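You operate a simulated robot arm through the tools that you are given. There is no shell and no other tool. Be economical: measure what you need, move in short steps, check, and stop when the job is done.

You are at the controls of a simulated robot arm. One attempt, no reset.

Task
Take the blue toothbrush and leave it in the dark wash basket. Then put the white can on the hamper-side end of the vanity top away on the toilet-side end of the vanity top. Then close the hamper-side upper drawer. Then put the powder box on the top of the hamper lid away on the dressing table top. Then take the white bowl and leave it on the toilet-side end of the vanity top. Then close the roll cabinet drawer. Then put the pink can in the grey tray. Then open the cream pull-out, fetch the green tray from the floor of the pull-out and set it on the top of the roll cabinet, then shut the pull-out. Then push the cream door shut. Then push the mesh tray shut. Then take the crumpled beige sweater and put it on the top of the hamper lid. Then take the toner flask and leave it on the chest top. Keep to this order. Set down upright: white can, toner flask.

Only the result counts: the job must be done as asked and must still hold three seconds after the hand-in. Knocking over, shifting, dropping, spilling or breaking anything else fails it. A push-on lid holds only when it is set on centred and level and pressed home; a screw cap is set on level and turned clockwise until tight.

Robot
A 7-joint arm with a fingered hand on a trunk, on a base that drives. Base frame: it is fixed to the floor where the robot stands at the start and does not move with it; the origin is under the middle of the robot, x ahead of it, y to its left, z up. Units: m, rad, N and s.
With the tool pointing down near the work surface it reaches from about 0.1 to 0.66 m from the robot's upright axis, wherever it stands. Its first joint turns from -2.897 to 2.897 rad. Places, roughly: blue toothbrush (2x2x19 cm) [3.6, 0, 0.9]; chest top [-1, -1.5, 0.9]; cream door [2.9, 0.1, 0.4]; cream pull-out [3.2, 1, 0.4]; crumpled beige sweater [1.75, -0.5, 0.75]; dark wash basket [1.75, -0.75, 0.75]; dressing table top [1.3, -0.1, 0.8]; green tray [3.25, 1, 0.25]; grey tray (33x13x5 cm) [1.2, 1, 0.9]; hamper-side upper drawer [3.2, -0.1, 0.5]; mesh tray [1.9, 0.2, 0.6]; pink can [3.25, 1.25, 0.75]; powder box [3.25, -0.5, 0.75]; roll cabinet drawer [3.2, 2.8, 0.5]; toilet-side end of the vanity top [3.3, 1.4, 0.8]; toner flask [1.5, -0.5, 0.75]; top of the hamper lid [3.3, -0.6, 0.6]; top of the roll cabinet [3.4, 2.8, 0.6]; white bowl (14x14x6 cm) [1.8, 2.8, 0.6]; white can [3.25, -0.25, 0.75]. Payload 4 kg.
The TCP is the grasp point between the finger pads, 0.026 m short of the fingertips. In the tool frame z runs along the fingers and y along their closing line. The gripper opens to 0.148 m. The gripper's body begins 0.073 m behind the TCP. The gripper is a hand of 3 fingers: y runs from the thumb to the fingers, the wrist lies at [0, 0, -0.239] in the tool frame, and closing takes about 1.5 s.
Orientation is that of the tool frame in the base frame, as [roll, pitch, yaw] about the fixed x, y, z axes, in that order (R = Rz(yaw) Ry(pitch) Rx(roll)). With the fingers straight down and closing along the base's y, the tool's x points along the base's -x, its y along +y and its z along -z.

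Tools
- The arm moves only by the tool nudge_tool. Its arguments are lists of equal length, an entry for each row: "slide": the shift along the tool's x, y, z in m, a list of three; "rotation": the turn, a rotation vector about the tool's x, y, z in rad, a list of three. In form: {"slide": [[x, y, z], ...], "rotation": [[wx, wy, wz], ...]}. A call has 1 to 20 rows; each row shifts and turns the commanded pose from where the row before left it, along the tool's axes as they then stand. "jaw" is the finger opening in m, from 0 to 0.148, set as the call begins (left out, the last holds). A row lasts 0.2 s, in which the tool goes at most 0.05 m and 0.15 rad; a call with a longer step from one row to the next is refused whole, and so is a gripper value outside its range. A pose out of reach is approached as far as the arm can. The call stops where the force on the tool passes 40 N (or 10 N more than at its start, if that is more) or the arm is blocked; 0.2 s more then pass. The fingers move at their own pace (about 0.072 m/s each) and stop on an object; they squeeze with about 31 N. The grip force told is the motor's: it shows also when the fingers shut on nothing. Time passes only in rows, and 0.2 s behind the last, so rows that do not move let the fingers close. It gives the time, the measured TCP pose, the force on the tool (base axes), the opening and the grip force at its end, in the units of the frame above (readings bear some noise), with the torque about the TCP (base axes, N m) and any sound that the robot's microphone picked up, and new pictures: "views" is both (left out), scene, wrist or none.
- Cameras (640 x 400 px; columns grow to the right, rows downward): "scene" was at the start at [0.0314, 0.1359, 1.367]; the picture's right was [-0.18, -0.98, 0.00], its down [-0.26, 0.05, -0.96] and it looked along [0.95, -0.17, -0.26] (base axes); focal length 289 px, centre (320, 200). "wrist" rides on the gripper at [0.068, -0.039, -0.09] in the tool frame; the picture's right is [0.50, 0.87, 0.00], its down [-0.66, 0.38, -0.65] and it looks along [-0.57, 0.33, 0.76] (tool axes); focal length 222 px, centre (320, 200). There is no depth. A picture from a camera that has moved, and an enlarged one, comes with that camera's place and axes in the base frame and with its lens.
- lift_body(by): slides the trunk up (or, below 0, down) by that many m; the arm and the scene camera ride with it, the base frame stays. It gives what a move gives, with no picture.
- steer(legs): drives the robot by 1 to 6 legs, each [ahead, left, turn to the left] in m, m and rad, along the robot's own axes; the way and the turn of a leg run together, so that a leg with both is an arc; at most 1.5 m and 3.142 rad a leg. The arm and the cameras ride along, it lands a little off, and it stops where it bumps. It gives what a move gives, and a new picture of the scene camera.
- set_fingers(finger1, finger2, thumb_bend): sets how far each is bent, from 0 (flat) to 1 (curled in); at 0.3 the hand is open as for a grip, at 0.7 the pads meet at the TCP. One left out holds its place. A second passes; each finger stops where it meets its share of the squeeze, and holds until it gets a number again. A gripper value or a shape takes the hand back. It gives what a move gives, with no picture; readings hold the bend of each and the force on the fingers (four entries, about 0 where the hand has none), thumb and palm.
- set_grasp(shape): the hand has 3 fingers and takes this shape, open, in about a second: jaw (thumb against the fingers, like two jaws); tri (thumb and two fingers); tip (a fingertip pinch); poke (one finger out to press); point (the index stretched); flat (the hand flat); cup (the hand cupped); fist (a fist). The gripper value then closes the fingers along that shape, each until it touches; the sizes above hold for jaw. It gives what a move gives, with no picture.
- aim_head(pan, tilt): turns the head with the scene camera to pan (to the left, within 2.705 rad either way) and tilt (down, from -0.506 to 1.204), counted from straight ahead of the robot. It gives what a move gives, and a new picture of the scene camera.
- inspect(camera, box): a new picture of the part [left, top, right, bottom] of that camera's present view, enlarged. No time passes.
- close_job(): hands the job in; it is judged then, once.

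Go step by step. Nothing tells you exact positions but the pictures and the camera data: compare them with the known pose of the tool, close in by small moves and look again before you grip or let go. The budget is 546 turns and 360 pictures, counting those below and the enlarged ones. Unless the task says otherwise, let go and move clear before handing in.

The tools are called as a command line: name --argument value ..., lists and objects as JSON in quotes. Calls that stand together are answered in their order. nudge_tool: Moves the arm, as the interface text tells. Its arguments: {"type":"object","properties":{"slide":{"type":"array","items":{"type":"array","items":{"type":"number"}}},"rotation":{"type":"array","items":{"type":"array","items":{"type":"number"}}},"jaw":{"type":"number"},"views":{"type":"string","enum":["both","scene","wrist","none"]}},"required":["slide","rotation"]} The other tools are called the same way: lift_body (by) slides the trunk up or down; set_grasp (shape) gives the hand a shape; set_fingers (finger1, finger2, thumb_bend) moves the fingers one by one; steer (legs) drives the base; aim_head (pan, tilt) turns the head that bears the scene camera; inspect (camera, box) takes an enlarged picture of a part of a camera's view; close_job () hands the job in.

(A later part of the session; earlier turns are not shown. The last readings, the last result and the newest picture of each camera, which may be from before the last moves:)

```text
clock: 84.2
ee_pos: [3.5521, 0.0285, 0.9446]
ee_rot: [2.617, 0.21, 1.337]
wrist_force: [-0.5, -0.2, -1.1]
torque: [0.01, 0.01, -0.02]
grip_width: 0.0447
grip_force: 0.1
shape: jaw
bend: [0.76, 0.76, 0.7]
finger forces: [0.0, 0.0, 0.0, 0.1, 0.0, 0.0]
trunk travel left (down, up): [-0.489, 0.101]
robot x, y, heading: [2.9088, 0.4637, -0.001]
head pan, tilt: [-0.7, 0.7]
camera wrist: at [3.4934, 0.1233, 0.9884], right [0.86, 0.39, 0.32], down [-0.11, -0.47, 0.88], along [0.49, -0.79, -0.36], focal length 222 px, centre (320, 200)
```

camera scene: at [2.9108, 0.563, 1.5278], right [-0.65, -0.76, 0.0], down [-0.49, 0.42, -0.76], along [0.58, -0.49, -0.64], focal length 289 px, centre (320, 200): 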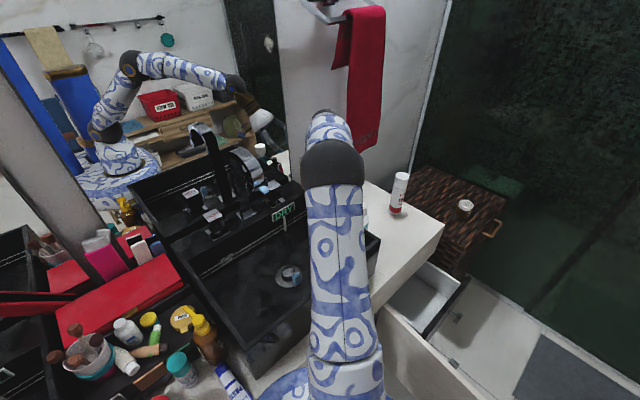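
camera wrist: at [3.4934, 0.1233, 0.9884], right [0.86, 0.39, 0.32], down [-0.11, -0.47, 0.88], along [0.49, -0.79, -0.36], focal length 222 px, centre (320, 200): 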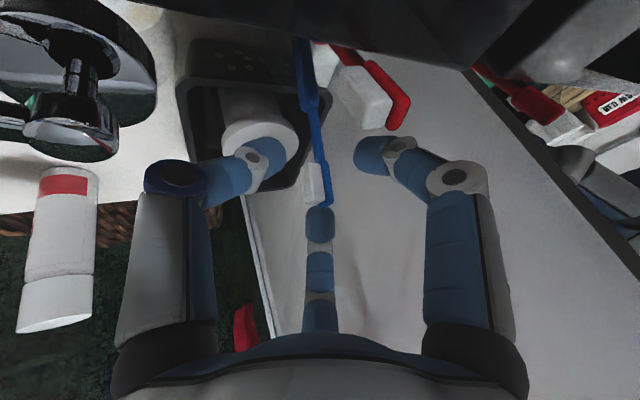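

nudge_tool --slide '[[0, 0, 0.02], [0, 0, 0.012]]' --rotation '[[0, 0, 0], [0, 0, 0]]' --views "wrist"

inspect --camera "wrist" --box '[200, 60, 440, 260]'

```text
clock: 84.8
ee_pos: [3.5664, 0.0187, 0.9181]
ee_rot: [2.618, 0.209, 1.338]
wrist_force: [-1.0, 0.1, 0.4]
torque: [-0.03, 0.01, -0.05]
grip_width: 0.0447
grip_force: 0.0
shape: jaw
bend: [0.76, 0.76, 0.7]
finger forces: [0.1, 0.0, 0.0, 0.1, 0.0, 0.1]
trunk travel left (down, up): [-0.489, 0.101]
robot x, y, heading: [2.9054, 0.4665, 0.001]
head pan, tilt: [-0.7, 0.7]
camera wrist: at [3.5074, 0.1135, 0.9618], right [0.86, 0.39, 0.32], down [-0.11, -0.47, 0.88], along [0.49, -0.79, -0.36], focal length 222 px, centre (320, 200)
```

wrist: 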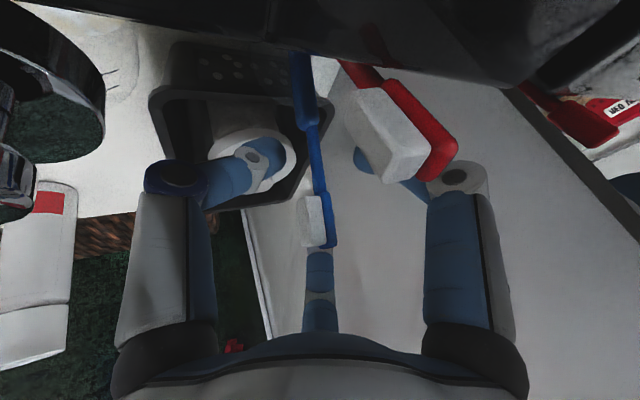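

```text
2.00 times, centred on (320, 160) of wrist
camera zoom: at [3.5074, 0.1135, 0.9618], right [0.86, 0.39, 0.32], down [-0.11, -0.47, 0.88], along [0.49, -0.79, -0.36], focal length 444 px, centre (320, 280)
```

zoom: 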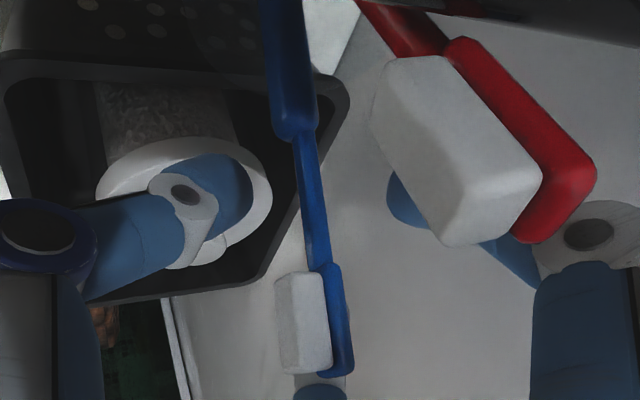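

The brush neck is centred between thumb and fingers. Closing.

nudge_tool --slide '[[0, 0, 0], [0, 0, 0], [0, 0, 0], [0, 0, 0], [0, 0, 0], [0, 0, 0]]' --rotation '[[0, 0, 0], [0, 0, 0], [0, 0, 0], [0, 0, 0], [0, 0, 0], [0, 0, 0]]' --jaw 0.0 --views "wrist"

```text
clock: 86.2
ee_pos: [3.5663, 0.0194, 0.9182]
ee_rot: [2.618, 0.209, 1.338]
wrist_force: [0.8, -0.8, -0.6]
torque: [-0.02, 0.01, 0.0]
grip_width: 0.0
grip_force: 30.9
shape: jaw
bend: [0.7, 0.7, 0.7]
finger forces: [1.9, 0.0, 0.1, 0.0, 1.7, 0.0]
trunk travel left (down, up): [-0.489, 0.101]
robot x, y, heading: [2.9073, 0.4653, -0.0]
head pan, tilt: [-0.7, 0.7]
camera wrist: at [3.5073, 0.1138, 0.9619], right [0.86, 0.39, 0.32], down [-0.11, -0.47, 0.88], along [0.49, -0.79, -0.36], focal length 222 px, centre (320, 200)
```

wrist: 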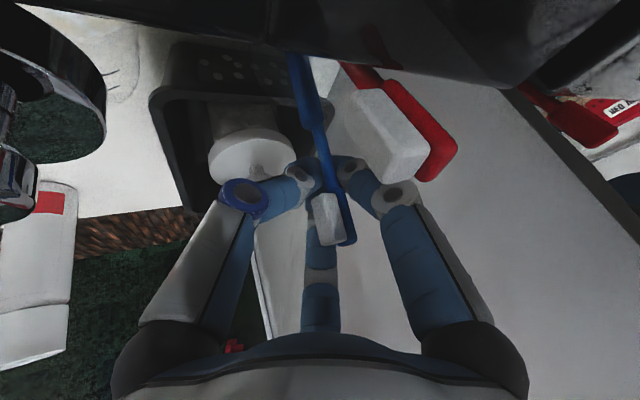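

The pads met without the brush between them; it lies on the camera side. I'll open, shift about 1.3 cm that way, and look.

nudge_tool --slide '[[0, 0, 0], [0, 0, 0], [0, 0, 0], [0, 0, 0]]' --rotation '[[0, 0, 0], [0, 0, 0], [0, 0, 0], [0, 0, 0]]' --jaw 0.045 --views "none"

nudge_tool --slide '[[0.008, 0, 0], [0.006, 0, 0], [0, 0, 0]]' --rotation '[[0, 0, 0], [0, 0, 0], [0, 0, 0]]' --views "wrist"

inspect --camera "wrist" --box '[200, 60, 440, 260]'

```text
clock: 87.2
ee_pos: [3.5661, 0.0186, 0.918]
ee_rot: [2.618, 0.21, 1.338]
wrist_force: [-0.2, 0.6, -0.2]
torque: [-0.02, 0.04, 0.04]
grip_width: 0.0446
grip_force: 0.0
shape: jaw
bend: [0.76, 0.76, 0.7]
finger forces: [0.1, 0.1, 0.0, 0.1, 0.0, 0.1]
trunk travel left (down, up): [-0.489, 0.101]
robot x, y, heading: [2.9065, 0.4636, -0.0]
head pan, tilt: [-0.7, 0.7]
```

```text
clock: 88.0
ee_pos: [3.5697, 0.0326, 0.9147]
ee_rot: [2.618, 0.209, 1.338]
wrist_force: [-0.6, 0.0, 0.0]
torque: [0.02, -0.02, 0.01]
grip_width: 0.0445
grip_force: 0.1
shape: jaw
bend: [0.76, 0.76, 0.7]
finger forces: [0.0, 0.1, 0.0, 0.0, 0.0, 0.0]
trunk travel left (down, up): [-0.489, 0.101]
robot x, y, heading: [2.9055, 0.4681, -0.0]
head pan, tilt: [-0.7, 0.7]
camera wrist: at [3.5104, 0.1277, 0.9588], right [0.86, 0.39, 0.32], down [-0.11, -0.47, 0.88], along [0.49, -0.79, -0.36], focal length 222 px, centre (320, 200)
```

wrist: 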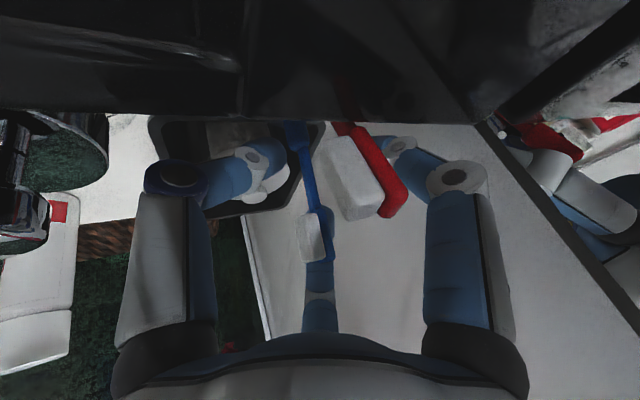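

```text
2.00 times, centred on (320, 160) of wrist
camera zoom: at [3.5104, 0.1277, 0.9588], right [0.86, 0.39, 0.32], down [-0.11, -0.47, 0.88], along [0.49, -0.79, -0.36], focal length 444 px, centre (320, 280)
```

zoom: 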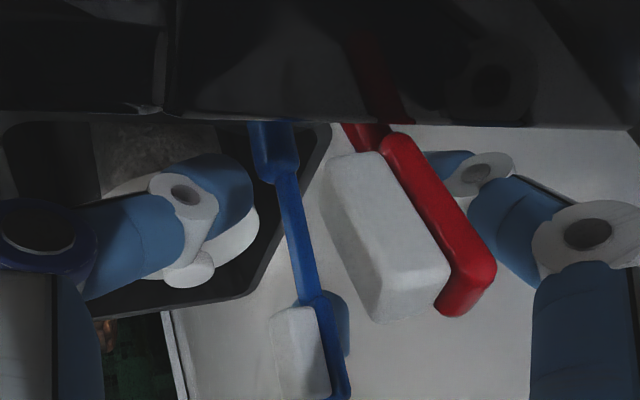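

nudge_tool --slide '[[-0.004, -0.004, 0], [0, 0, 0], [0, 0, 0], [0, 0, 0], [0, 0, 0], [0, 0, 0]]' --rotation '[[0, 0, 0], [0, 0, 0], [0, 0, 0], [0, 0, 0], [0, 0, 0], [0, 0, 0]]' --jaw 0.0 --views "wrist"

inspect --camera "wrist" --box '[200, 60, 440, 260]'

```text
clock: 89.4
ee_pos: [3.5651, 0.0309, 0.914]
ee_rot: [2.618, 0.209, 1.338]
wrist_force: [-0.4, 0.3, 0.8]
torque: [0.01, -0.02, -0.01]
grip_width: 0.0065
grip_force: 31.4
shape: jaw
bend: [0.72, 0.72, 0.69]
finger forces: [24.2, 23.3, 0.0, 0.1, 26.8, 0.0]
trunk travel left (down, up): [-0.489, 0.101]
robot x, y, heading: [2.905, 0.463, 0.0]
head pan, tilt: [-0.7, 0.7]
camera wrist: at [3.5066, 0.1242, 0.9574], right [0.86, 0.39, 0.32], down [-0.11, -0.47, 0.88], along [0.49, -0.79, -0.36], focal length 222 px, centre (320, 200)
```

wrist: 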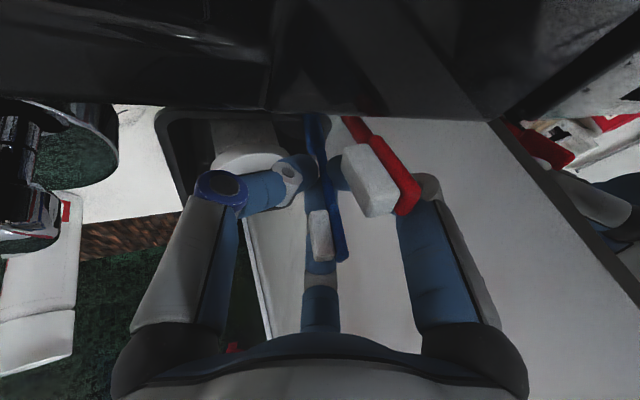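

```text
2.00 times, centred on (320, 160) of wrist
camera zoom: at [3.5066, 0.1242, 0.9574], right [0.86, 0.39, 0.32], down [-0.11, -0.47, 0.88], along [0.49, -0.79, -0.36], focal length 444 px, centre (320, 280)
```

zoom: 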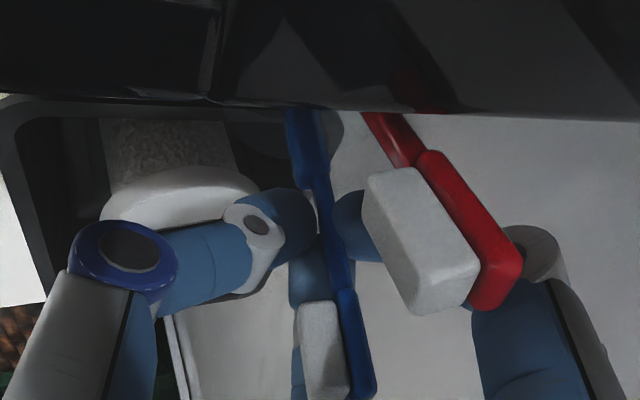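

Gripped firmly. I'll pull it out along its own axis.

nudge_tool --slide '[[-0.009, 0.01, -0.015], [-0.018, 0.02, -0.0295], [-0.018, 0.02, -0.0295], [-0.018, 0.02, -0.0295], [-0.018, 0.02, -0.0295], [-0.018, 0.02, -0.0295]]' --rotation '[[0, 0, 0], [0, 0, 0], [0, 0, 0], [0, 0, 0], [0, 0, 0], [0, 0, 0]]' --views "wrist"

```text
clock: 90.8
ee_pos: [3.5399, -0.0034, 1.1025]
ee_rot: [2.62, 0.21, 1.339]
wrist_force: [0.7, -0.2, -0.4]
torque: [0.01, 0.0, 0.01]
grip_width: 0.0066
grip_force: 30.8
shape: jaw
bend: [0.73, 0.72, 0.71]
finger forces: [23.2, 23.7, 0.0, 0.1, 26.9, 0.1]
out of reach, approached as far as the arm can: row 4, 5, 6
trunk travel left (down, up): [-0.489, 0.101]
robot x, y, heading: [2.9079, 0.4677, -0.004]
head pan, tilt: [-0.7, 0.7]
camera wrist: at [3.4801, 0.0907, 1.1462], right [0.86, 0.39, 0.32], down [-0.11, -0.47, 0.87], along [0.49, -0.79, -0.36], focal length 222 px, centre (320, 200)
```

wrist: 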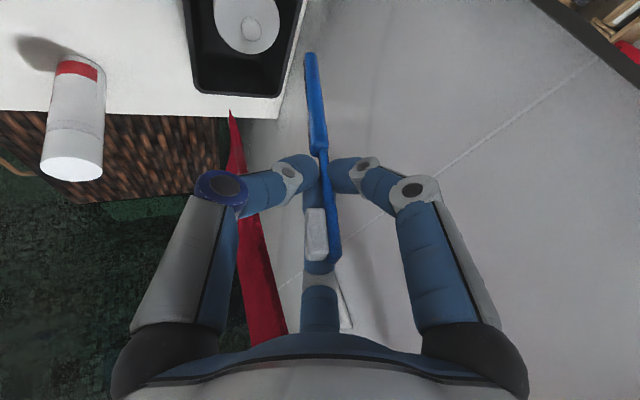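

Brush is free. I'll raise the trunk, back away and bring the arm in.

lift_body --by 0.1

steer --legs '[[-0.45, 0, 0]]'

nudge_tool --slide '[[0.0336, -0.0214, -0.02], [0.0336, -0.0214, -0.02], [0.0336, -0.0214, -0.02], [0.0336, -0.0214, -0.02], [0.0336, -0.0214, -0.02], [0.0336, -0.0214, -0.02], [0.0336, -0.0214, -0.02], [0.0336, -0.0214, -0.02], [0.0336, -0.0214, -0.02], [0.0336, -0.0214, -0.02]]' --rotation '[[0, 0, 0], [0, 0, 0], [0, 0, 0], [0, 0, 0], [0, 0, 0], [0, 0, 0], [0, 0, 0], [0, 0, 0], [0, 0, 0], [0, 0, 0]]' --views "none"

```text
clock: 92.1
ee_pos: [3.5389, -0.0034, 1.2031]
ee_rot: [2.618, 0.21, 1.339]
wrist_force: [0.5, -0.6, -0.9]
torque: [0.0, 0.04, -0.04]
grip_width: 0.0062
grip_force: 30.9
shape: jaw
bend: [0.73, 0.72, 0.71]
finger forces: [22.6, 23.6, 0.0, 0.1, 26.7, 0.1]
trunk travel left (down, up): [-0.589, 0.001]
robot x, y, heading: [2.9044, 0.4623, 0.001]
head pan, tilt: [-0.7, 0.7]
```

```text
clock: 94.9
ee_pos: [3.0831, -0.0007, 1.2033]
ee_rot: [2.617, 0.211, 1.34]
wrist_force: [-0.8, 0.7, 0.5]
torque: [-0.01, -0.02, 0.03]
grip_width: 0.0065
grip_force: 30.6
shape: jaw
bend: [0.73, 0.72, 0.71]
finger forces: [22.3, 23.6, 0.0, 0.0, 26.7, 0.0]
trunk travel left (down, up): [-0.589, 0.001]
robot x, y, heading: [2.4513, 0.4656, 0.001]
head pan, tilt: [-0.7, 0.7]
camera scene: at [2.4536, 0.5632, 1.6278], right [-0.64, -0.77, 0.0], down [-0.49, 0.41, -0.77], along [0.59, -0.49, -0.64], focal length 289 px, centre (320, 200)
```

scene: 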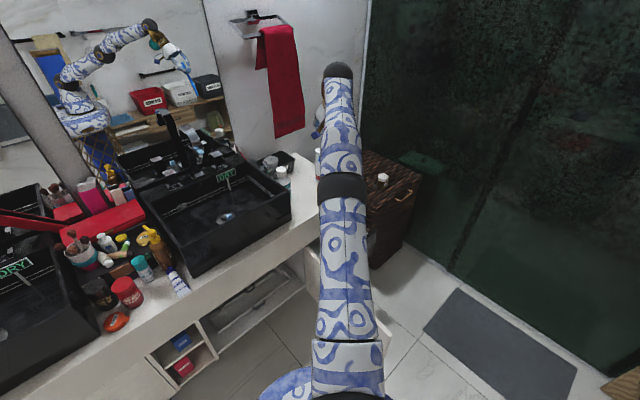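

```text
clock: 97.1
ee_pos: [2.8836, 0.397, 1.1969]
ee_rot: [2.618, 0.21, 1.339]
wrist_force: [1.0, -0.7, -0.3]
torque: [0.02, -0.01, 0.02]
grip_width: 0.0052
grip_force: 31.7
shape: jaw
bend: [0.74, 0.73, 0.71]
finger forces: [0.0, 0.0, 0.1, 0.0, 0.0, 0.1]
trunk travel left (down, up): [-0.589, 0.001]
robot x, y, heading: [2.4472, 0.4633, -0.003]
head pan, tilt: [-0.7, 0.7]
```

The finger force dropped to zero; let me look.

nudge_tool --slide '[[0, 0, 0]]' --rotation '[[0, 0, 0]]' --views "both"

```text
clock: 97.5
ee_pos: [2.8846, 0.3941, 1.1966]
ee_rot: [2.618, 0.21, 1.341]
wrist_force: [0.1, 0.0, 0.5]
torque: [0.02, -0.01, 0.0]
grip_width: 0.0052
grip_force: 31.4
shape: jaw
bend: [0.74, 0.73, 0.71]
finger forces: [0.0, 0.0, 0.0, 0.0, 0.0, 0.0]
trunk travel left (down, up): [-0.589, 0.001]
robot x, y, heading: [2.4507, 0.4647, 0.0]
head pan, tilt: [-0.7, 0.7]
camera scene: at [2.4539, 0.5633, 1.6278], right [-0.64, -0.77, 0.0], down [-0.49, 0.41, -0.77], along [0.59, -0.49, -0.64], focal length 289 px, centre (320, 200)
camera wrist: at [2.8247, 0.4904, 1.2409], right [0.86, 0.39, 0.32], down [-0.11, -0.47, 0.88], along [0.49, -0.79, -0.36], focal length 222 px, centre (320, 200)
```

scene: 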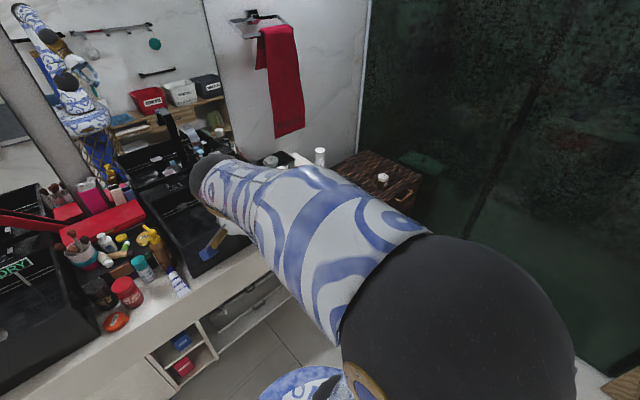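
wrist: 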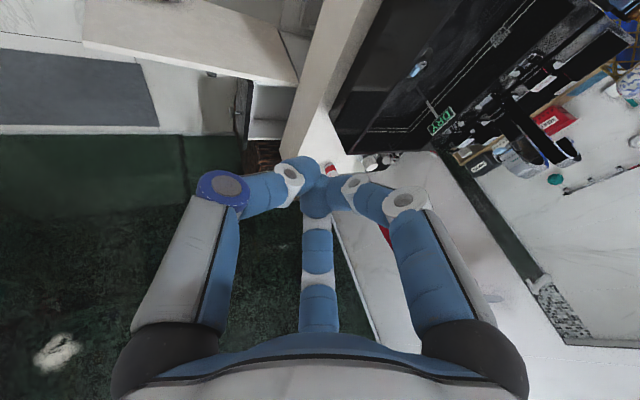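

inspect --camera "scene" --box '[140, 180, 300, 280]'

aim_head --pan -0.35 --tilt 1.0

aim_head --pan -1.5 --tilt 0.9

```text
4.00 times, centred on (220, 230) of scene
camera zoom: at [2.4539, 0.5633, 1.6278], right [-0.64, -0.77, 0.0], down [-0.49, 0.41, -0.77], along [0.59, -0.49, -0.64], focal length 1155 px, centre (720, 80)
```

zoom: 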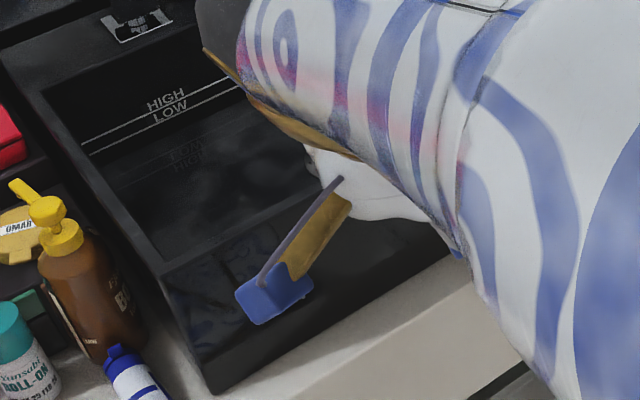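

```text
clock: 98.3
ee_pos: [2.8844, 0.3947, 1.1978]
ee_rot: [2.619, 0.21, 1.341]
wrist_force: [0.4, 0.1, 0.2]
torque: [-0.01, 0.0, 0.02]
grip_width: 0.0054
grip_force: 30.8
shape: jaw
bend: [0.74, 0.73, 0.71]
finger forces: [0.0, 0.0, 0.0, 0.0, 0.0, 0.1]
trunk travel left (down, up): [-0.589, 0.001]
robot x, y, heading: [2.4491, 0.4636, 0.0]
head pan, tilt: [-0.351, 1.0]
camera scene: at [2.4543, 0.5941, 1.6045], right [-0.34, -0.94, 0.0], down [-0.79, 0.29, -0.54], along [0.51, -0.19, -0.84], focal length 289 px, centre (320, 200)
```

scene: 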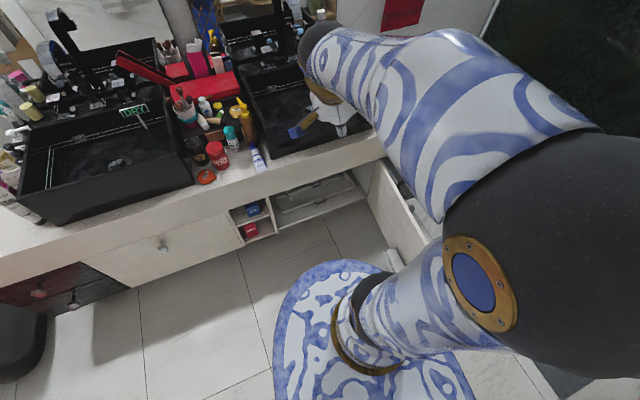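

```text
clock: 99.7
ee_pos: [2.8836, 0.395, 1.1969]
ee_rot: [2.619, 0.209, 1.341]
wrist_force: [0.4, 0.1, 0.3]
torque: [-0.01, -0.05, -0.01]
grip_width: 0.0054
grip_force: 31.2
shape: jaw
bend: [0.74, 0.73, 0.71]
finger forces: [0.0, 0.0, 0.1, 0.0, 0.1, 0.0]
trunk travel left (down, up): [-0.589, 0.001]
robot x, y, heading: [2.4542, 0.4659, 0.001]
head pan, tilt: [-1.499, 0.901]
camera scene: at [2.3943, 0.5428, 1.6116], right [-1.0, -0.07, 0.0], down [-0.06, 0.78, -0.62], along [0.05, -0.62, -0.78], focal length 289 px, centre (320, 200)
```

scene: 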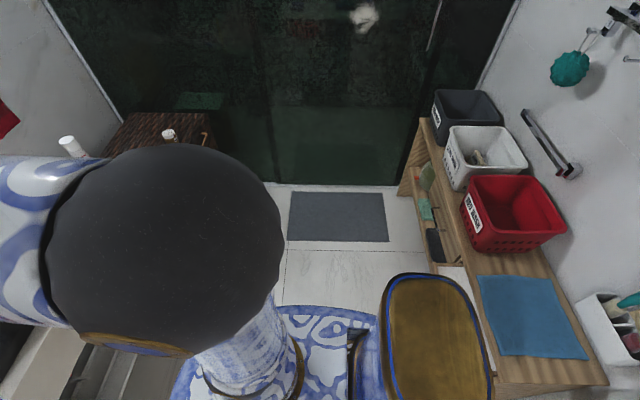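

inspect --camera "wrist" --box '[220, 100, 420, 260]'

inspect --camera "wrist" --box '[80, 0, 400, 200]'

```text
2.50 times, centred on (320, 180) of wrist
camera zoom: at [2.8248, 0.4903, 1.2409], right [0.86, 0.39, 0.32], down [-0.11, -0.47, 0.88], along [0.49, -0.79, -0.36], focal length 555 px, centre (320, 250)
```

zoom: 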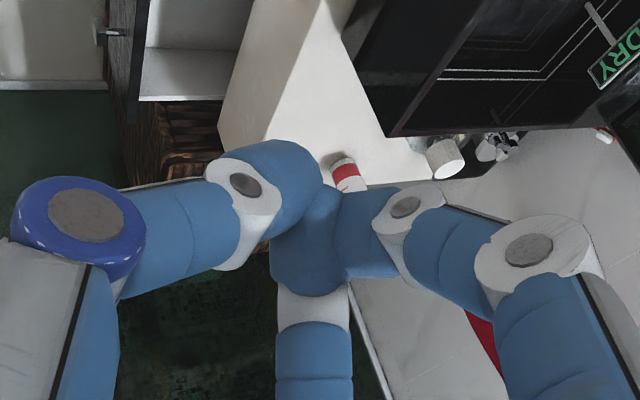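

```text
2.00 times, centred on (240, 100) of wrist
camera zoom: at [2.8248, 0.4903, 1.2409], right [0.86, 0.39, 0.32], down [-0.11, -0.47, 0.88], along [0.49, -0.79, -0.36], focal length 444 px, centre (480, 400)
```

zoom: 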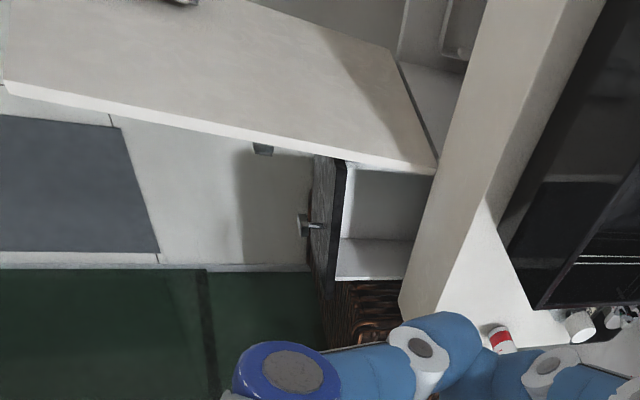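

The brush slipped out of the grip and fell. I'll turn the arm out of the way and search the floor.

steer --legs '[[0, 0, 1.5]]'

aim_head --pan -1.7 --tilt 1.0

aim_head --pan -2.3 --tilt 1.1

```text
clock: 103.8
ee_pos: [2.5435, 0.8958, 1.1966]
ee_rot: [2.617, 0.209, 2.856]
wrist_force: [0.2, -0.4, 0.0]
torque: [-0.01, 0.01, 0.03]
grip_width: 0.0051
grip_force: 31.4
shape: jaw
bend: [0.74, 0.73, 0.71]
finger forces: [0.1, 0.1, 0.0, 0.1, 0.1, 0.1]
trunk travel left (down, up): [-0.589, 0.001]
robot x, y, heading: [2.4481, 0.463, 1.514]
head pan, tilt: [-1.499, 0.901]
camera scene: at [2.3704, 0.4166, 1.6116], right [0.02, -1.0, 0.0], down [-0.78, -0.01, -0.62], along [0.62, 0.01, -0.78], focal length 289 px, centre (320, 200)
```

scene: 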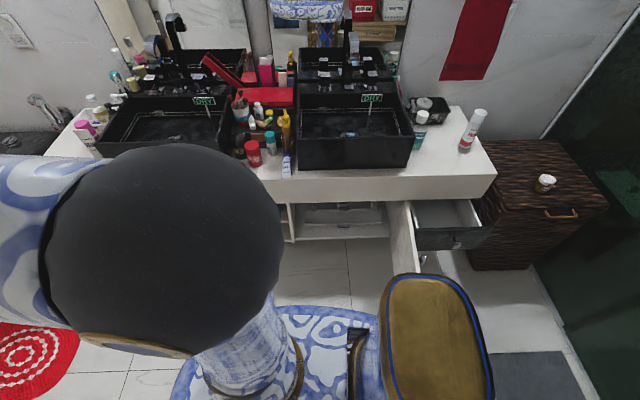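

```text
clock: 104.5
ee_pos: [2.5429, 0.8962, 1.1976]
ee_rot: [2.619, 0.209, 2.857]
wrist_force: [0.5, -0.1, 0.6]
torque: [0.03, 0.01, 0.01]
grip_width: 0.0054
grip_force: 31.3
shape: jaw
bend: [0.74, 0.73, 0.71]
finger forces: [0.0, 0.0, 0.1, 0.0, 0.0, 0.0]
trunk travel left (down, up): [-0.589, 0.001]
robot x, y, heading: [2.4514, 0.4669, 1.519]
head pan, tilt: [-1.7, 1.0]
camera scene: at [2.3634, 0.4026, 1.6044], right [-0.18, -0.98, 0.0], down [-0.83, 0.15, -0.54], along [0.53, -0.1, -0.84], focal length 289 px, centre (320, 200)
```

scene: 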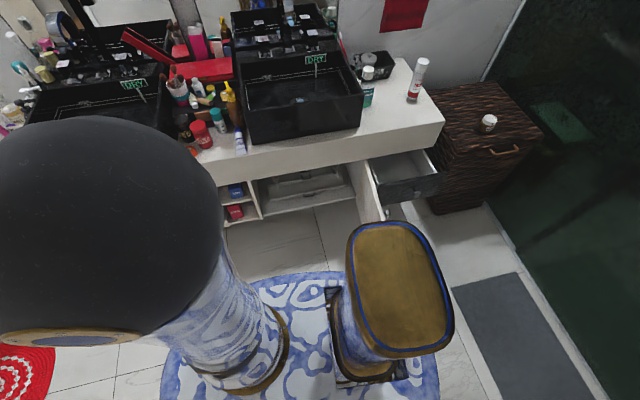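

```text
clock: 105.5
ee_pos: [2.5426, 0.8956, 1.1979]
ee_rot: [2.619, 0.209, 2.854]
wrist_force: [0.3, 0.8, 0.2]
torque: [0.03, -0.02, 0.02]
grip_width: 0.0054
grip_force: 31.5
shape: jaw
bend: [0.74, 0.73, 0.71]
finger forces: [0.1, 0.0, 0.0, 0.0, 0.0, 0.1]
trunk travel left (down, up): [-0.589, 0.001]
robot x, y, heading: [2.4517, 0.4648, 1.515]
head pan, tilt: [-2.3, 1.1]
camera scene: at [2.3397, 0.3707, 1.5978], right [-0.71, -0.71, 0.0], down [-0.63, 0.63, -0.45], along [0.32, -0.32, -0.89], focal length 289 px, centre (320, 200)
```

scene: 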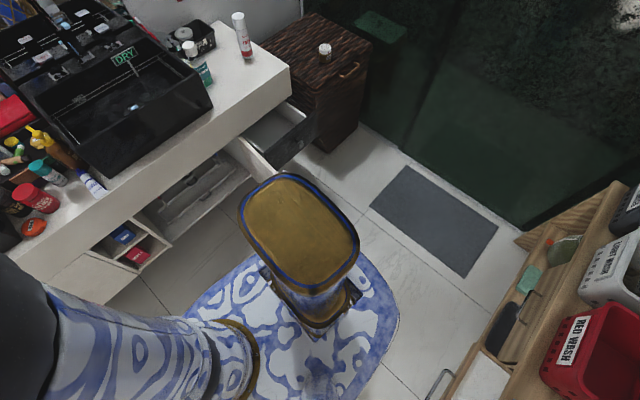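

aim_head --pan -0.1 --tilt 0.75

nudge_tool --slide '[[0, 0, 0]]' --rotation '[[0, 0, 0]]' --views "wrist"

```text
clock: 107.6
ee_pos: [2.5437, 0.8958, 1.197]
ee_rot: [2.619, 0.209, 2.855]
wrist_force: [0.1, 0.2, 1.0]
torque: [-0.01, -0.04, 0.01]
grip_width: 0.0054
grip_force: 31.0
shape: jaw
bend: [0.74, 0.73, 0.71]
finger forces: [0.1, 0.1, 0.1, 0.0, 0.0, 0.0]
trunk travel left (down, up): [-0.589, 0.001]
robot x, y, heading: [2.4495, 0.4678, 1.515]
head pan, tilt: [-0.099, 0.75]
camera scene: at [2.3076, 0.4972, 1.6235], right [0.99, -0.15, 0.0], down [-0.1, -0.67, -0.73], along [0.11, 0.72, -0.68], focal length 289 px, centre (320, 200)
```

scene: 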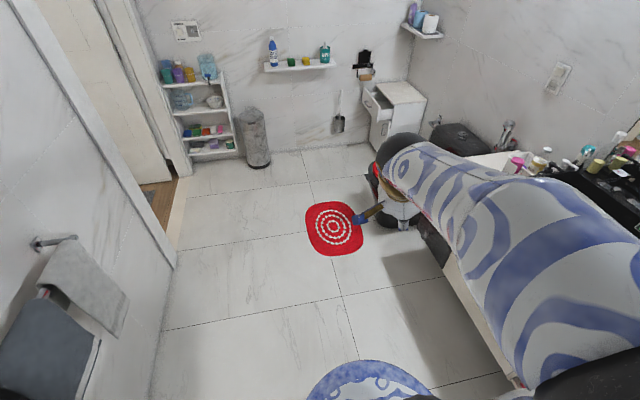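

```text
clock: 108.0
ee_pos: [2.5427, 0.8952, 1.1982]
ee_rot: [2.618, 0.208, 2.855]
wrist_force: [0.1, 0.0, 0.6]
torque: [-0.02, 0.06, 0.02]
grip_width: 0.0055
grip_force: 30.8
shape: jaw
bend: [0.74, 0.73, 0.71]
finger forces: [0.1, 0.0, 0.1, 0.0, 0.0, 0.0]
trunk travel left (down, up): [-0.589, 0.001]
robot x, y, heading: [2.4487, 0.4653, 1.515]
head pan, tilt: [-0.099, 0.75]
camera wrist: at [2.4452, 0.8427, 1.2409], right [-0.34, 0.88, 0.32], down [0.46, -0.14, 0.88], along [0.82, 0.45, -0.36], focal length 222 px, centre (320, 200)
```

wrist: 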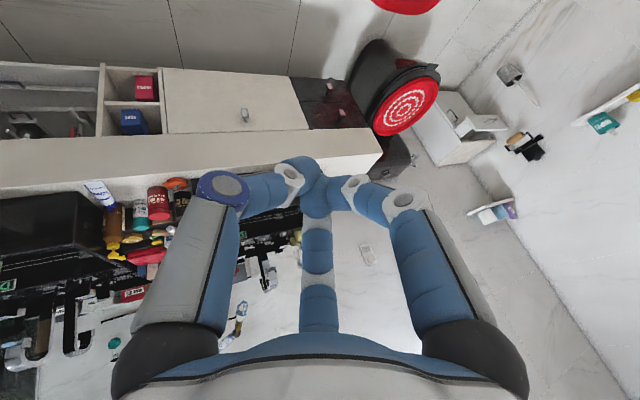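

steer --legs '[[0.5, 0, 0]]'

aim_head --pan -2.2 --tilt 0.8

inspect --camera "scene" --box '[160, 100, 480, 300]'

```text
clock: 111.0
ee_pos: [2.5616, 1.4081, 1.198]
ee_rot: [2.618, 0.21, 2.87]
wrist_force: [0.4, 0.3, -0.4]
torque: [0.0, 0.0, 0.0]
grip_width: 0.0052
grip_force: 31.0
shape: jaw
bend: [0.74, 0.73, 0.71]
finger forces: [0.0, 0.1, 0.0, 0.0, 0.0, 0.0]
trunk travel left (down, up): [-0.589, 0.001]
robot x, y, heading: [2.474, 0.9785, 1.529]
head pan, tilt: [-0.099, 0.75]
camera scene: at [2.3313, 1.006, 1.6235], right [0.99, -0.14, 0.0], down [-0.1, -0.68, -0.73], along [0.1, 0.72, -0.68], focal length 289 px, centre (320, 200)
```

scene: 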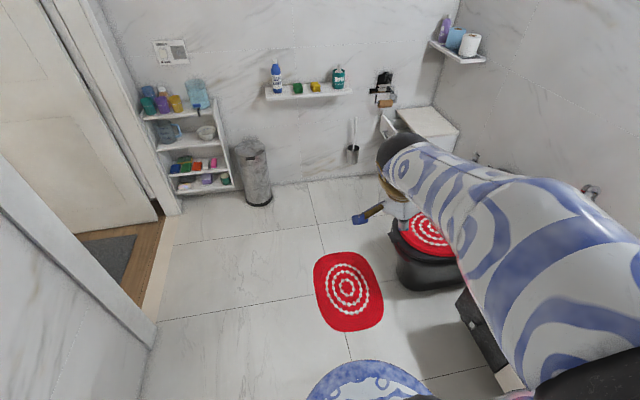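

```text
clock: 113.0
ee_pos: [2.561, 1.4062, 1.1967]
ee_rot: [2.617, 0.209, 2.87]
wrist_force: [-0.4, 0.2, -0.2]
torque: [0.01, 0.01, 0.0]
grip_width: 0.0054
grip_force: 30.6
shape: jaw
bend: [0.74, 0.73, 0.71]
finger forces: [0.0, 0.1, 0.1, 0.0, 0.0, 0.0]
trunk travel left (down, up): [-0.589, 0.001]
robot x, y, heading: [2.4762, 0.9747, 1.539]
head pan, tilt: [-2.201, 0.799]
camera scene: at [2.3829, 0.8734, 1.6196], right [-0.62, -0.78, 0.0], down [-0.56, 0.45, -0.7], along [0.55, -0.43, -0.72], focal length 289 px, centre (320, 200)
```

scene: 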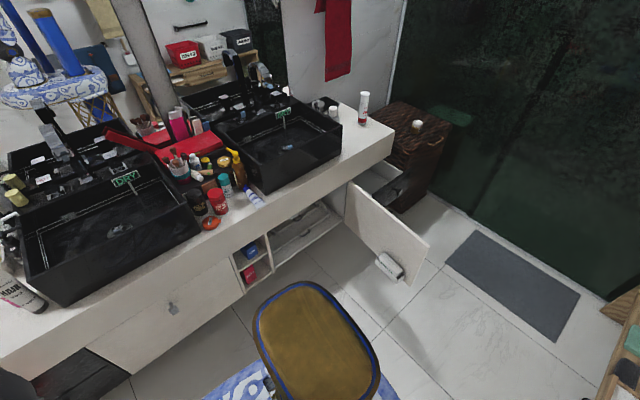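

```text
2.00 times, centred on (320, 200) of scene
camera zoom: at [2.3829, 0.8734, 1.6196], right [-0.62, -0.78, 0.0], down [-0.56, 0.45, -0.7], along [0.55, -0.43, -0.72], focal length 577 px, centre (320, 200)
```

zoom: 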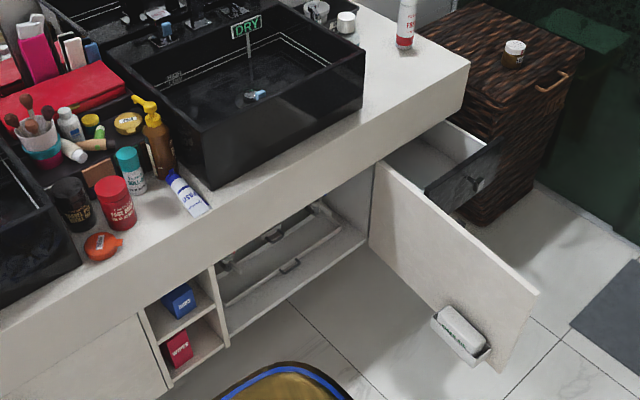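

steer --legs '[[-1.0, 0.05, 0]]'

aim_head --pan -1.75 --tilt 0.9

inspect --camera "scene" --box '[160, 60, 480, 260]'

```text
clock: 118.2
ee_pos: [2.4707, 0.404, 1.1975]
ee_rot: [2.618, 0.21, 2.869]
wrist_force: [-0.5, 0.2, -0.3]
torque: [-0.02, -0.04, 0.02]
grip_width: 0.0054
grip_force: 30.3
shape: jaw
bend: [0.74, 0.73, 0.71]
finger forces: [0.1, 0.1, 0.1, 0.0, 0.0, 0.0]
trunk travel left (down, up): [-0.589, 0.001]
robot x, y, heading: [2.3842, -0.0245, 1.526]
head pan, tilt: [-2.201, 0.799]
camera scene: at [2.2919, -0.1299, 1.6195], right [-0.62, -0.78, 0.0], down [-0.56, 0.45, -0.7], along [0.55, -0.43, -0.72], focal length 289 px, centre (320, 200)
```

scene: 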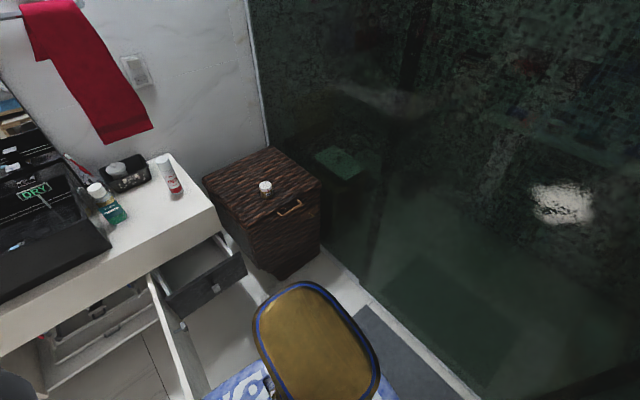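

```text
clock: 119.1
ee_pos: [2.4709, 0.4041, 1.1968]
ee_rot: [2.619, 0.208, 2.869]
wrist_force: [-0.2, -0.7, -0.3]
torque: [0.0, -0.02, 0.04]
grip_width: 0.0051
grip_force: 30.8
shape: jaw
bend: [0.74, 0.73, 0.71]
finger forces: [0.0, 0.1, 0.1, 0.0, 0.1, 0.1]
trunk travel left (down, up): [-0.589, 0.001]
robot x, y, heading: [2.3826, -0.0277, 1.53]
head pan, tilt: [-1.751, 0.901]
camera scene: at [2.3024, -0.0961, 1.6117], right [-0.22, -0.98, 0.0], down [-0.76, 0.17, -0.62], along [0.61, -0.14, -0.78], focal length 289 px, centre (320, 200)
```

scene: 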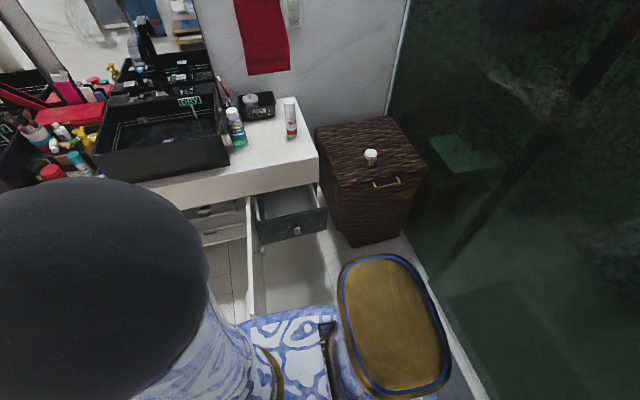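

```text
2.00 times, centred on (320, 160) of scene
camera zoom: at [2.3024, -0.0961, 1.6117], right [-0.22, -0.98, 0.0], down [-0.76, 0.17, -0.62], along [0.61, -0.14, -0.78], focal length 577 px, centre (320, 280)
```

zoom: 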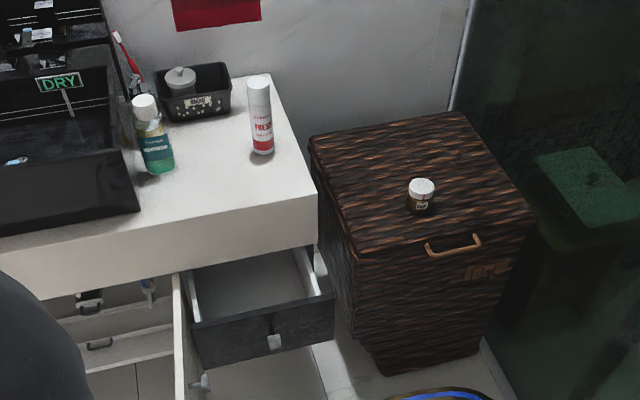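

aim_head --pan 0.0 --tilt 0.6

inspect --camera "scene" --box '[280, 100, 440, 260]'

```text
clock: 120.9
ee_pos: [2.47, 0.4035, 1.1973]
ee_rot: [2.618, 0.209, 2.869]
wrist_force: [0.0, -0.3, 0.4]
torque: [0.03, -0.01, -0.02]
grip_width: 0.0052
grip_force: 30.9
shape: jaw
bend: [0.74, 0.73, 0.71]
finger forces: [0.0, 0.0, 0.0, 0.1, 0.1, 0.0]
trunk travel left (down, up): [-0.589, 0.001]
robot x, y, heading: [2.3826, -0.0301, 1.527]
head pan, tilt: [0.0, 0.6]
camera scene: at [2.2325, 0.0088, 1.6364], right [1.0, -0.04, 0.0], down [-0.02, -0.56, -0.83], along [0.03, 0.82, -0.56], focal length 289 px, centre (320, 200)
```

scene: 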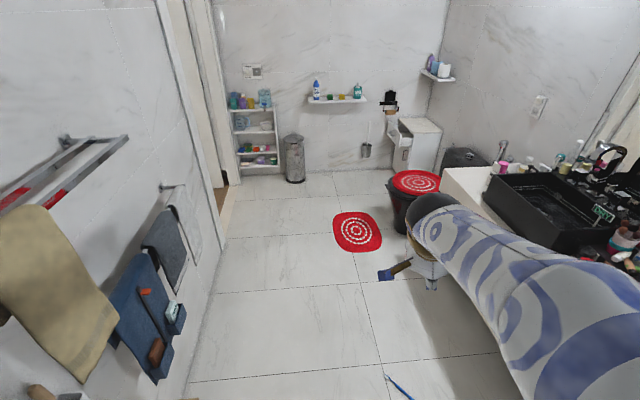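

```text
2.50 times, centred on (360, 180) of scene
camera zoom: at [2.2325, 0.0088, 1.6364], right [1.0, -0.04, 0.0], down [-0.02, -0.56, -0.83], along [0.03, 0.82, -0.56], focal length 722 px, centre (220, 250)
```

zoom: 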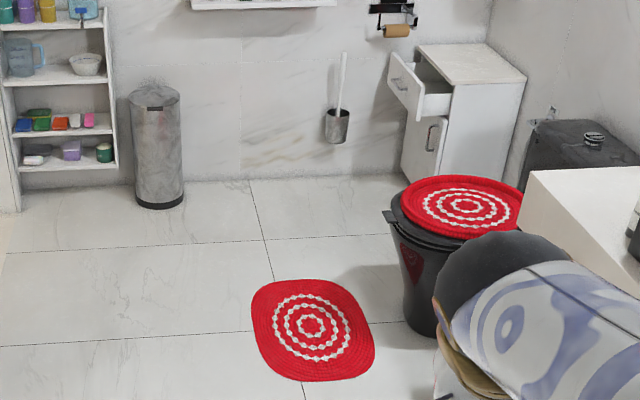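

Found it: the brush lies on the floor at about (2.67, 0.66). I'll move up to it, open the hand and point it down.

steer --legs '[[0.2, 0.0, 0]]'

aim_head --pan -0.4 --tilt 1.0

nudge_tool --slide '[[0, 0, 0], [0, 0, 0], [0, 0, 0], [0, 0, 0]]' --rotation '[[0, 0, 0], [0, 0, 0], [0, 0, 0], [0, 0, 0]]' --jaw 0.08 --views "wrist"

```text
clock: 122.5
ee_pos: [2.4807, 0.6058, 1.1976]
ee_rot: [2.618, 0.21, 2.867]
wrist_force: [0.5, -0.5, 0.1]
torque: [0.01, -0.01, -0.02]
grip_width: 0.0054
grip_force: 31.0
shape: jaw
bend: [0.74, 0.73, 0.71]
finger forces: [0.0, 0.0, 0.0, 0.0, 0.0, 0.0]
trunk travel left (down, up): [-0.589, 0.001]
robot x, y, heading: [2.3947, 0.1733, 1.527]
head pan, tilt: [0.0, 0.6]
camera scene: at [2.2411, 0.2115, 1.6364], right [1.0, -0.04, 0.0], down [-0.02, -0.57, -0.82], along [0.04, 0.82, -0.57], focal length 289 px, centre (320, 200)
```

scene: 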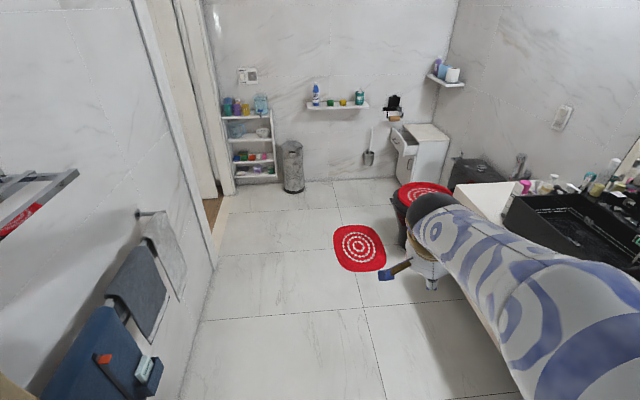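

```text
clock: 123.3
ee_pos: [2.4794, 0.6061, 1.197]
ee_rot: [2.618, 0.208, 2.866]
wrist_force: [-0.2, 0.3, -0.1]
torque: [0.0, 0.0, -0.01]
grip_width: 0.0056
grip_force: 31.0
shape: jaw
bend: [0.74, 0.73, 0.71]
finger forces: [0.0, 0.0, 0.1, 0.0, 0.0, 0.1]
trunk travel left (down, up): [-0.589, 0.001]
robot x, y, heading: [2.3891, 0.1724, 1.526]
head pan, tilt: [-0.4, 1.0]
camera scene: at [2.267, 0.1852, 1.6045], right [0.9, -0.43, 0.0], down [-0.36, -0.76, -0.54], along [0.23, 0.49, -0.84], focal length 289 px, centre (320, 200)
```

scene: 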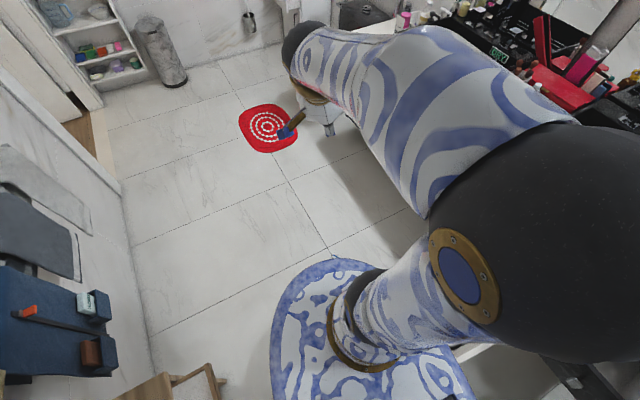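

```text
clock: 124.3
ee_pos: [2.4806, 0.6057, 1.1985]
ee_rot: [2.618, 0.211, 2.867]
wrist_force: [-0.8, -0.2, 0.6]
torque: [0.02, -0.02, 0.06]
grip_width: 0.0796
grip_force: 0.0
shape: jaw
bend: [0.35, 0.35, 0.7]
finger forces: [0.0, 0.0, 0.0, 0.0, 0.1, 0.0]
trunk travel left (down, up): [-0.589, 0.001]
robot x, y, heading: [2.3899, 0.1728, 1.524]
head pan, tilt: [-0.4, 1.0]
camera wrist: at [2.383, 0.5512, 1.2409], right [-0.35, 0.88, 0.32], down [0.47, -0.13, 0.88], along [0.81, 0.46, -0.36], focal length 222 px, centre (320, 200)
```

wrist: 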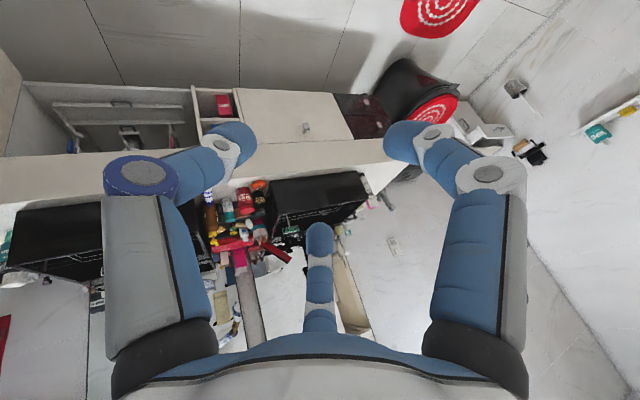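

The base disc hides the brush now; I'll back off slightly and look.

steer --legs '[[-0.17, 0.0, -0.35]]'

aim_head --pan 0.15 --tilt 0.9

```text
clock: 125.8
ee_pos: [2.588, 0.3839, 1.1969]
ee_rot: [2.617, 0.211, 2.512]
wrist_force: [-0.3, -0.3, -0.6]
torque: [0.01, 0.01, 0.01]
grip_width: 0.0796
grip_force: 0.2
shape: jaw
bend: [0.35, 0.35, 0.7]
finger forces: [0.0, 0.1, 0.0, 0.0, 0.0, 0.0]
trunk travel left (down, up): [-0.589, 0.001]
robot x, y, heading: [2.3556, 0.0097, 1.176]
head pan, tilt: [-0.4, 1.0]
camera scene: at [2.241, 0.0631, 1.6044], right [0.7, -0.72, 0.0], down [-0.6, -0.59, -0.54], along [0.39, 0.38, -0.84], focal length 289 px, centre (320, 200)
```

scene: 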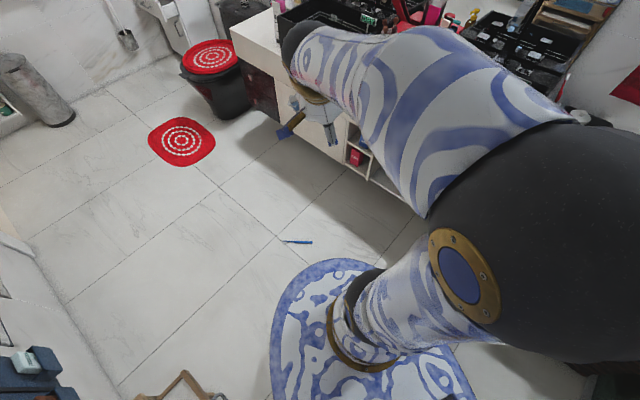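

```text
clock: 126.8
ee_pos: [2.5882, 0.3838, 1.1975]
ee_rot: [2.616, 0.21, 2.511]
wrist_force: [-0.1, 1.1, -0.1]
torque: [-0.03, -0.01, 0.02]
grip_width: 0.0791
grip_force: 0.0
shape: jaw
bend: [0.35, 0.35, 0.7]
finger forces: [0.0, 0.0, 0.0, 0.1, 0.1, 0.0]
trunk travel left (down, up): [-0.589, 0.001]
robot x, y, heading: [2.3543, 0.0096, 1.176]
head pan, tilt: [0.15, 0.901]
camera scene: at [2.21, 0.0885, 1.6116], right [0.97, -0.25, 0.0], down [-0.19, -0.76, -0.62], along [0.15, 0.6, -0.78], focal length 289 px, centre (320, 200)
```

scene: 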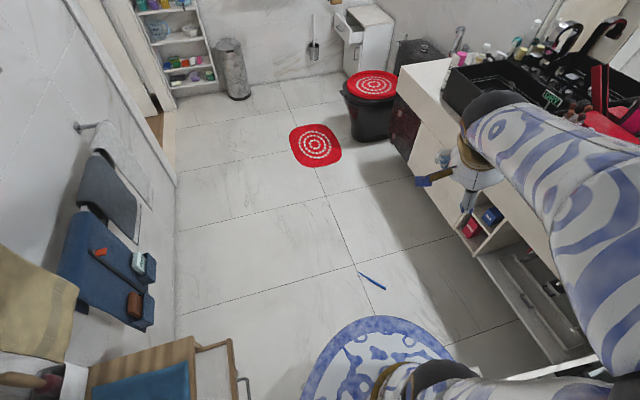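

The brush lies from about (2.62, 0.73) to (2.72, 0.60). I'll move closer, lower the trunk, point the hand down and align its closing line across the brush.

steer --legs '[[0.1, 0.0, 0]]'

nudge_tool --slide '[[0, 0, 0], [0, 0, 0], [0, 0, 0], [0, 0, 0], [0, 0, 0], [0, 0, 0], [0, 0, 0], [0, 0, 0]]' --rotation '[[0.131, 0, 0], [0.131, 0, 0], [0.131, 0, 0], [0.131, 0, 0], [0, 0.105, 0], [0, 0.105, 0], [0, 0, 0.138], [0, 0, 0.138]]' --views "none"

lift_body --by -0.55

```text
clock: 128.0
ee_pos: [2.627, 0.4783, 1.1977]
ee_rot: [2.617, 0.209, 2.512]
wrist_force: [0.7, -0.2, -0.1]
torque: [0.0, 0.02, -0.01]
grip_width: 0.0796
grip_force: 0.1
shape: jaw
bend: [0.35, 0.35, 0.7]
finger forces: [0.0, 0.1, 0.1, 0.1, 0.0, 0.0]
trunk travel left (down, up): [-0.589, 0.001]
robot x, y, heading: [2.3915, 0.1054, 1.171]
head pan, tilt: [0.15, 0.901]
camera scene: at [2.2495, 0.1826, 1.6116], right [0.97, -0.24, 0.0], down [-0.19, -0.76, -0.62], along [0.15, 0.6, -0.78], focal length 289 px, centre (320, 200)
```

scene: 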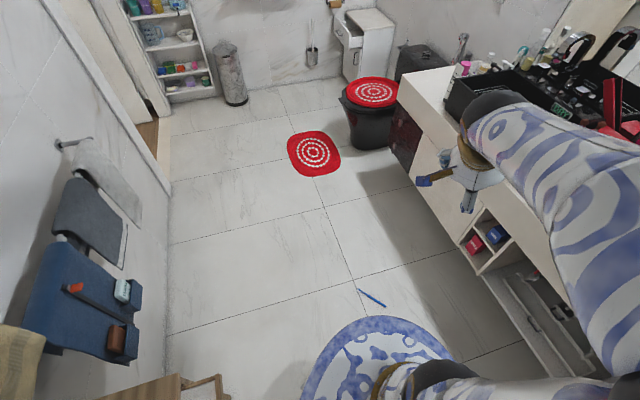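

```text
clock: 129.8
ee_pos: [2.6273, 0.4765, 1.1972]
ee_rot: [-3.141, -0.003, 2.234]
wrist_force: [-0.3, -0.2, -0.8]
torque: [-0.02, 0.0, 0.01]
grip_width: 0.0795
grip_force: 0.1
shape: jaw
bend: [0.34, 0.34, 0.7]
finger forces: [0.0, 0.1, 0.0, 0.0, 0.1, 0.1]
trunk travel left (down, up): [-0.589, 0.001]
robot x, y, heading: [2.3975, 0.1049, 1.174]
head pan, tilt: [0.15, 0.901]
```

```text
refused: -0.55 is not a number from -0.4 to 0.4
```

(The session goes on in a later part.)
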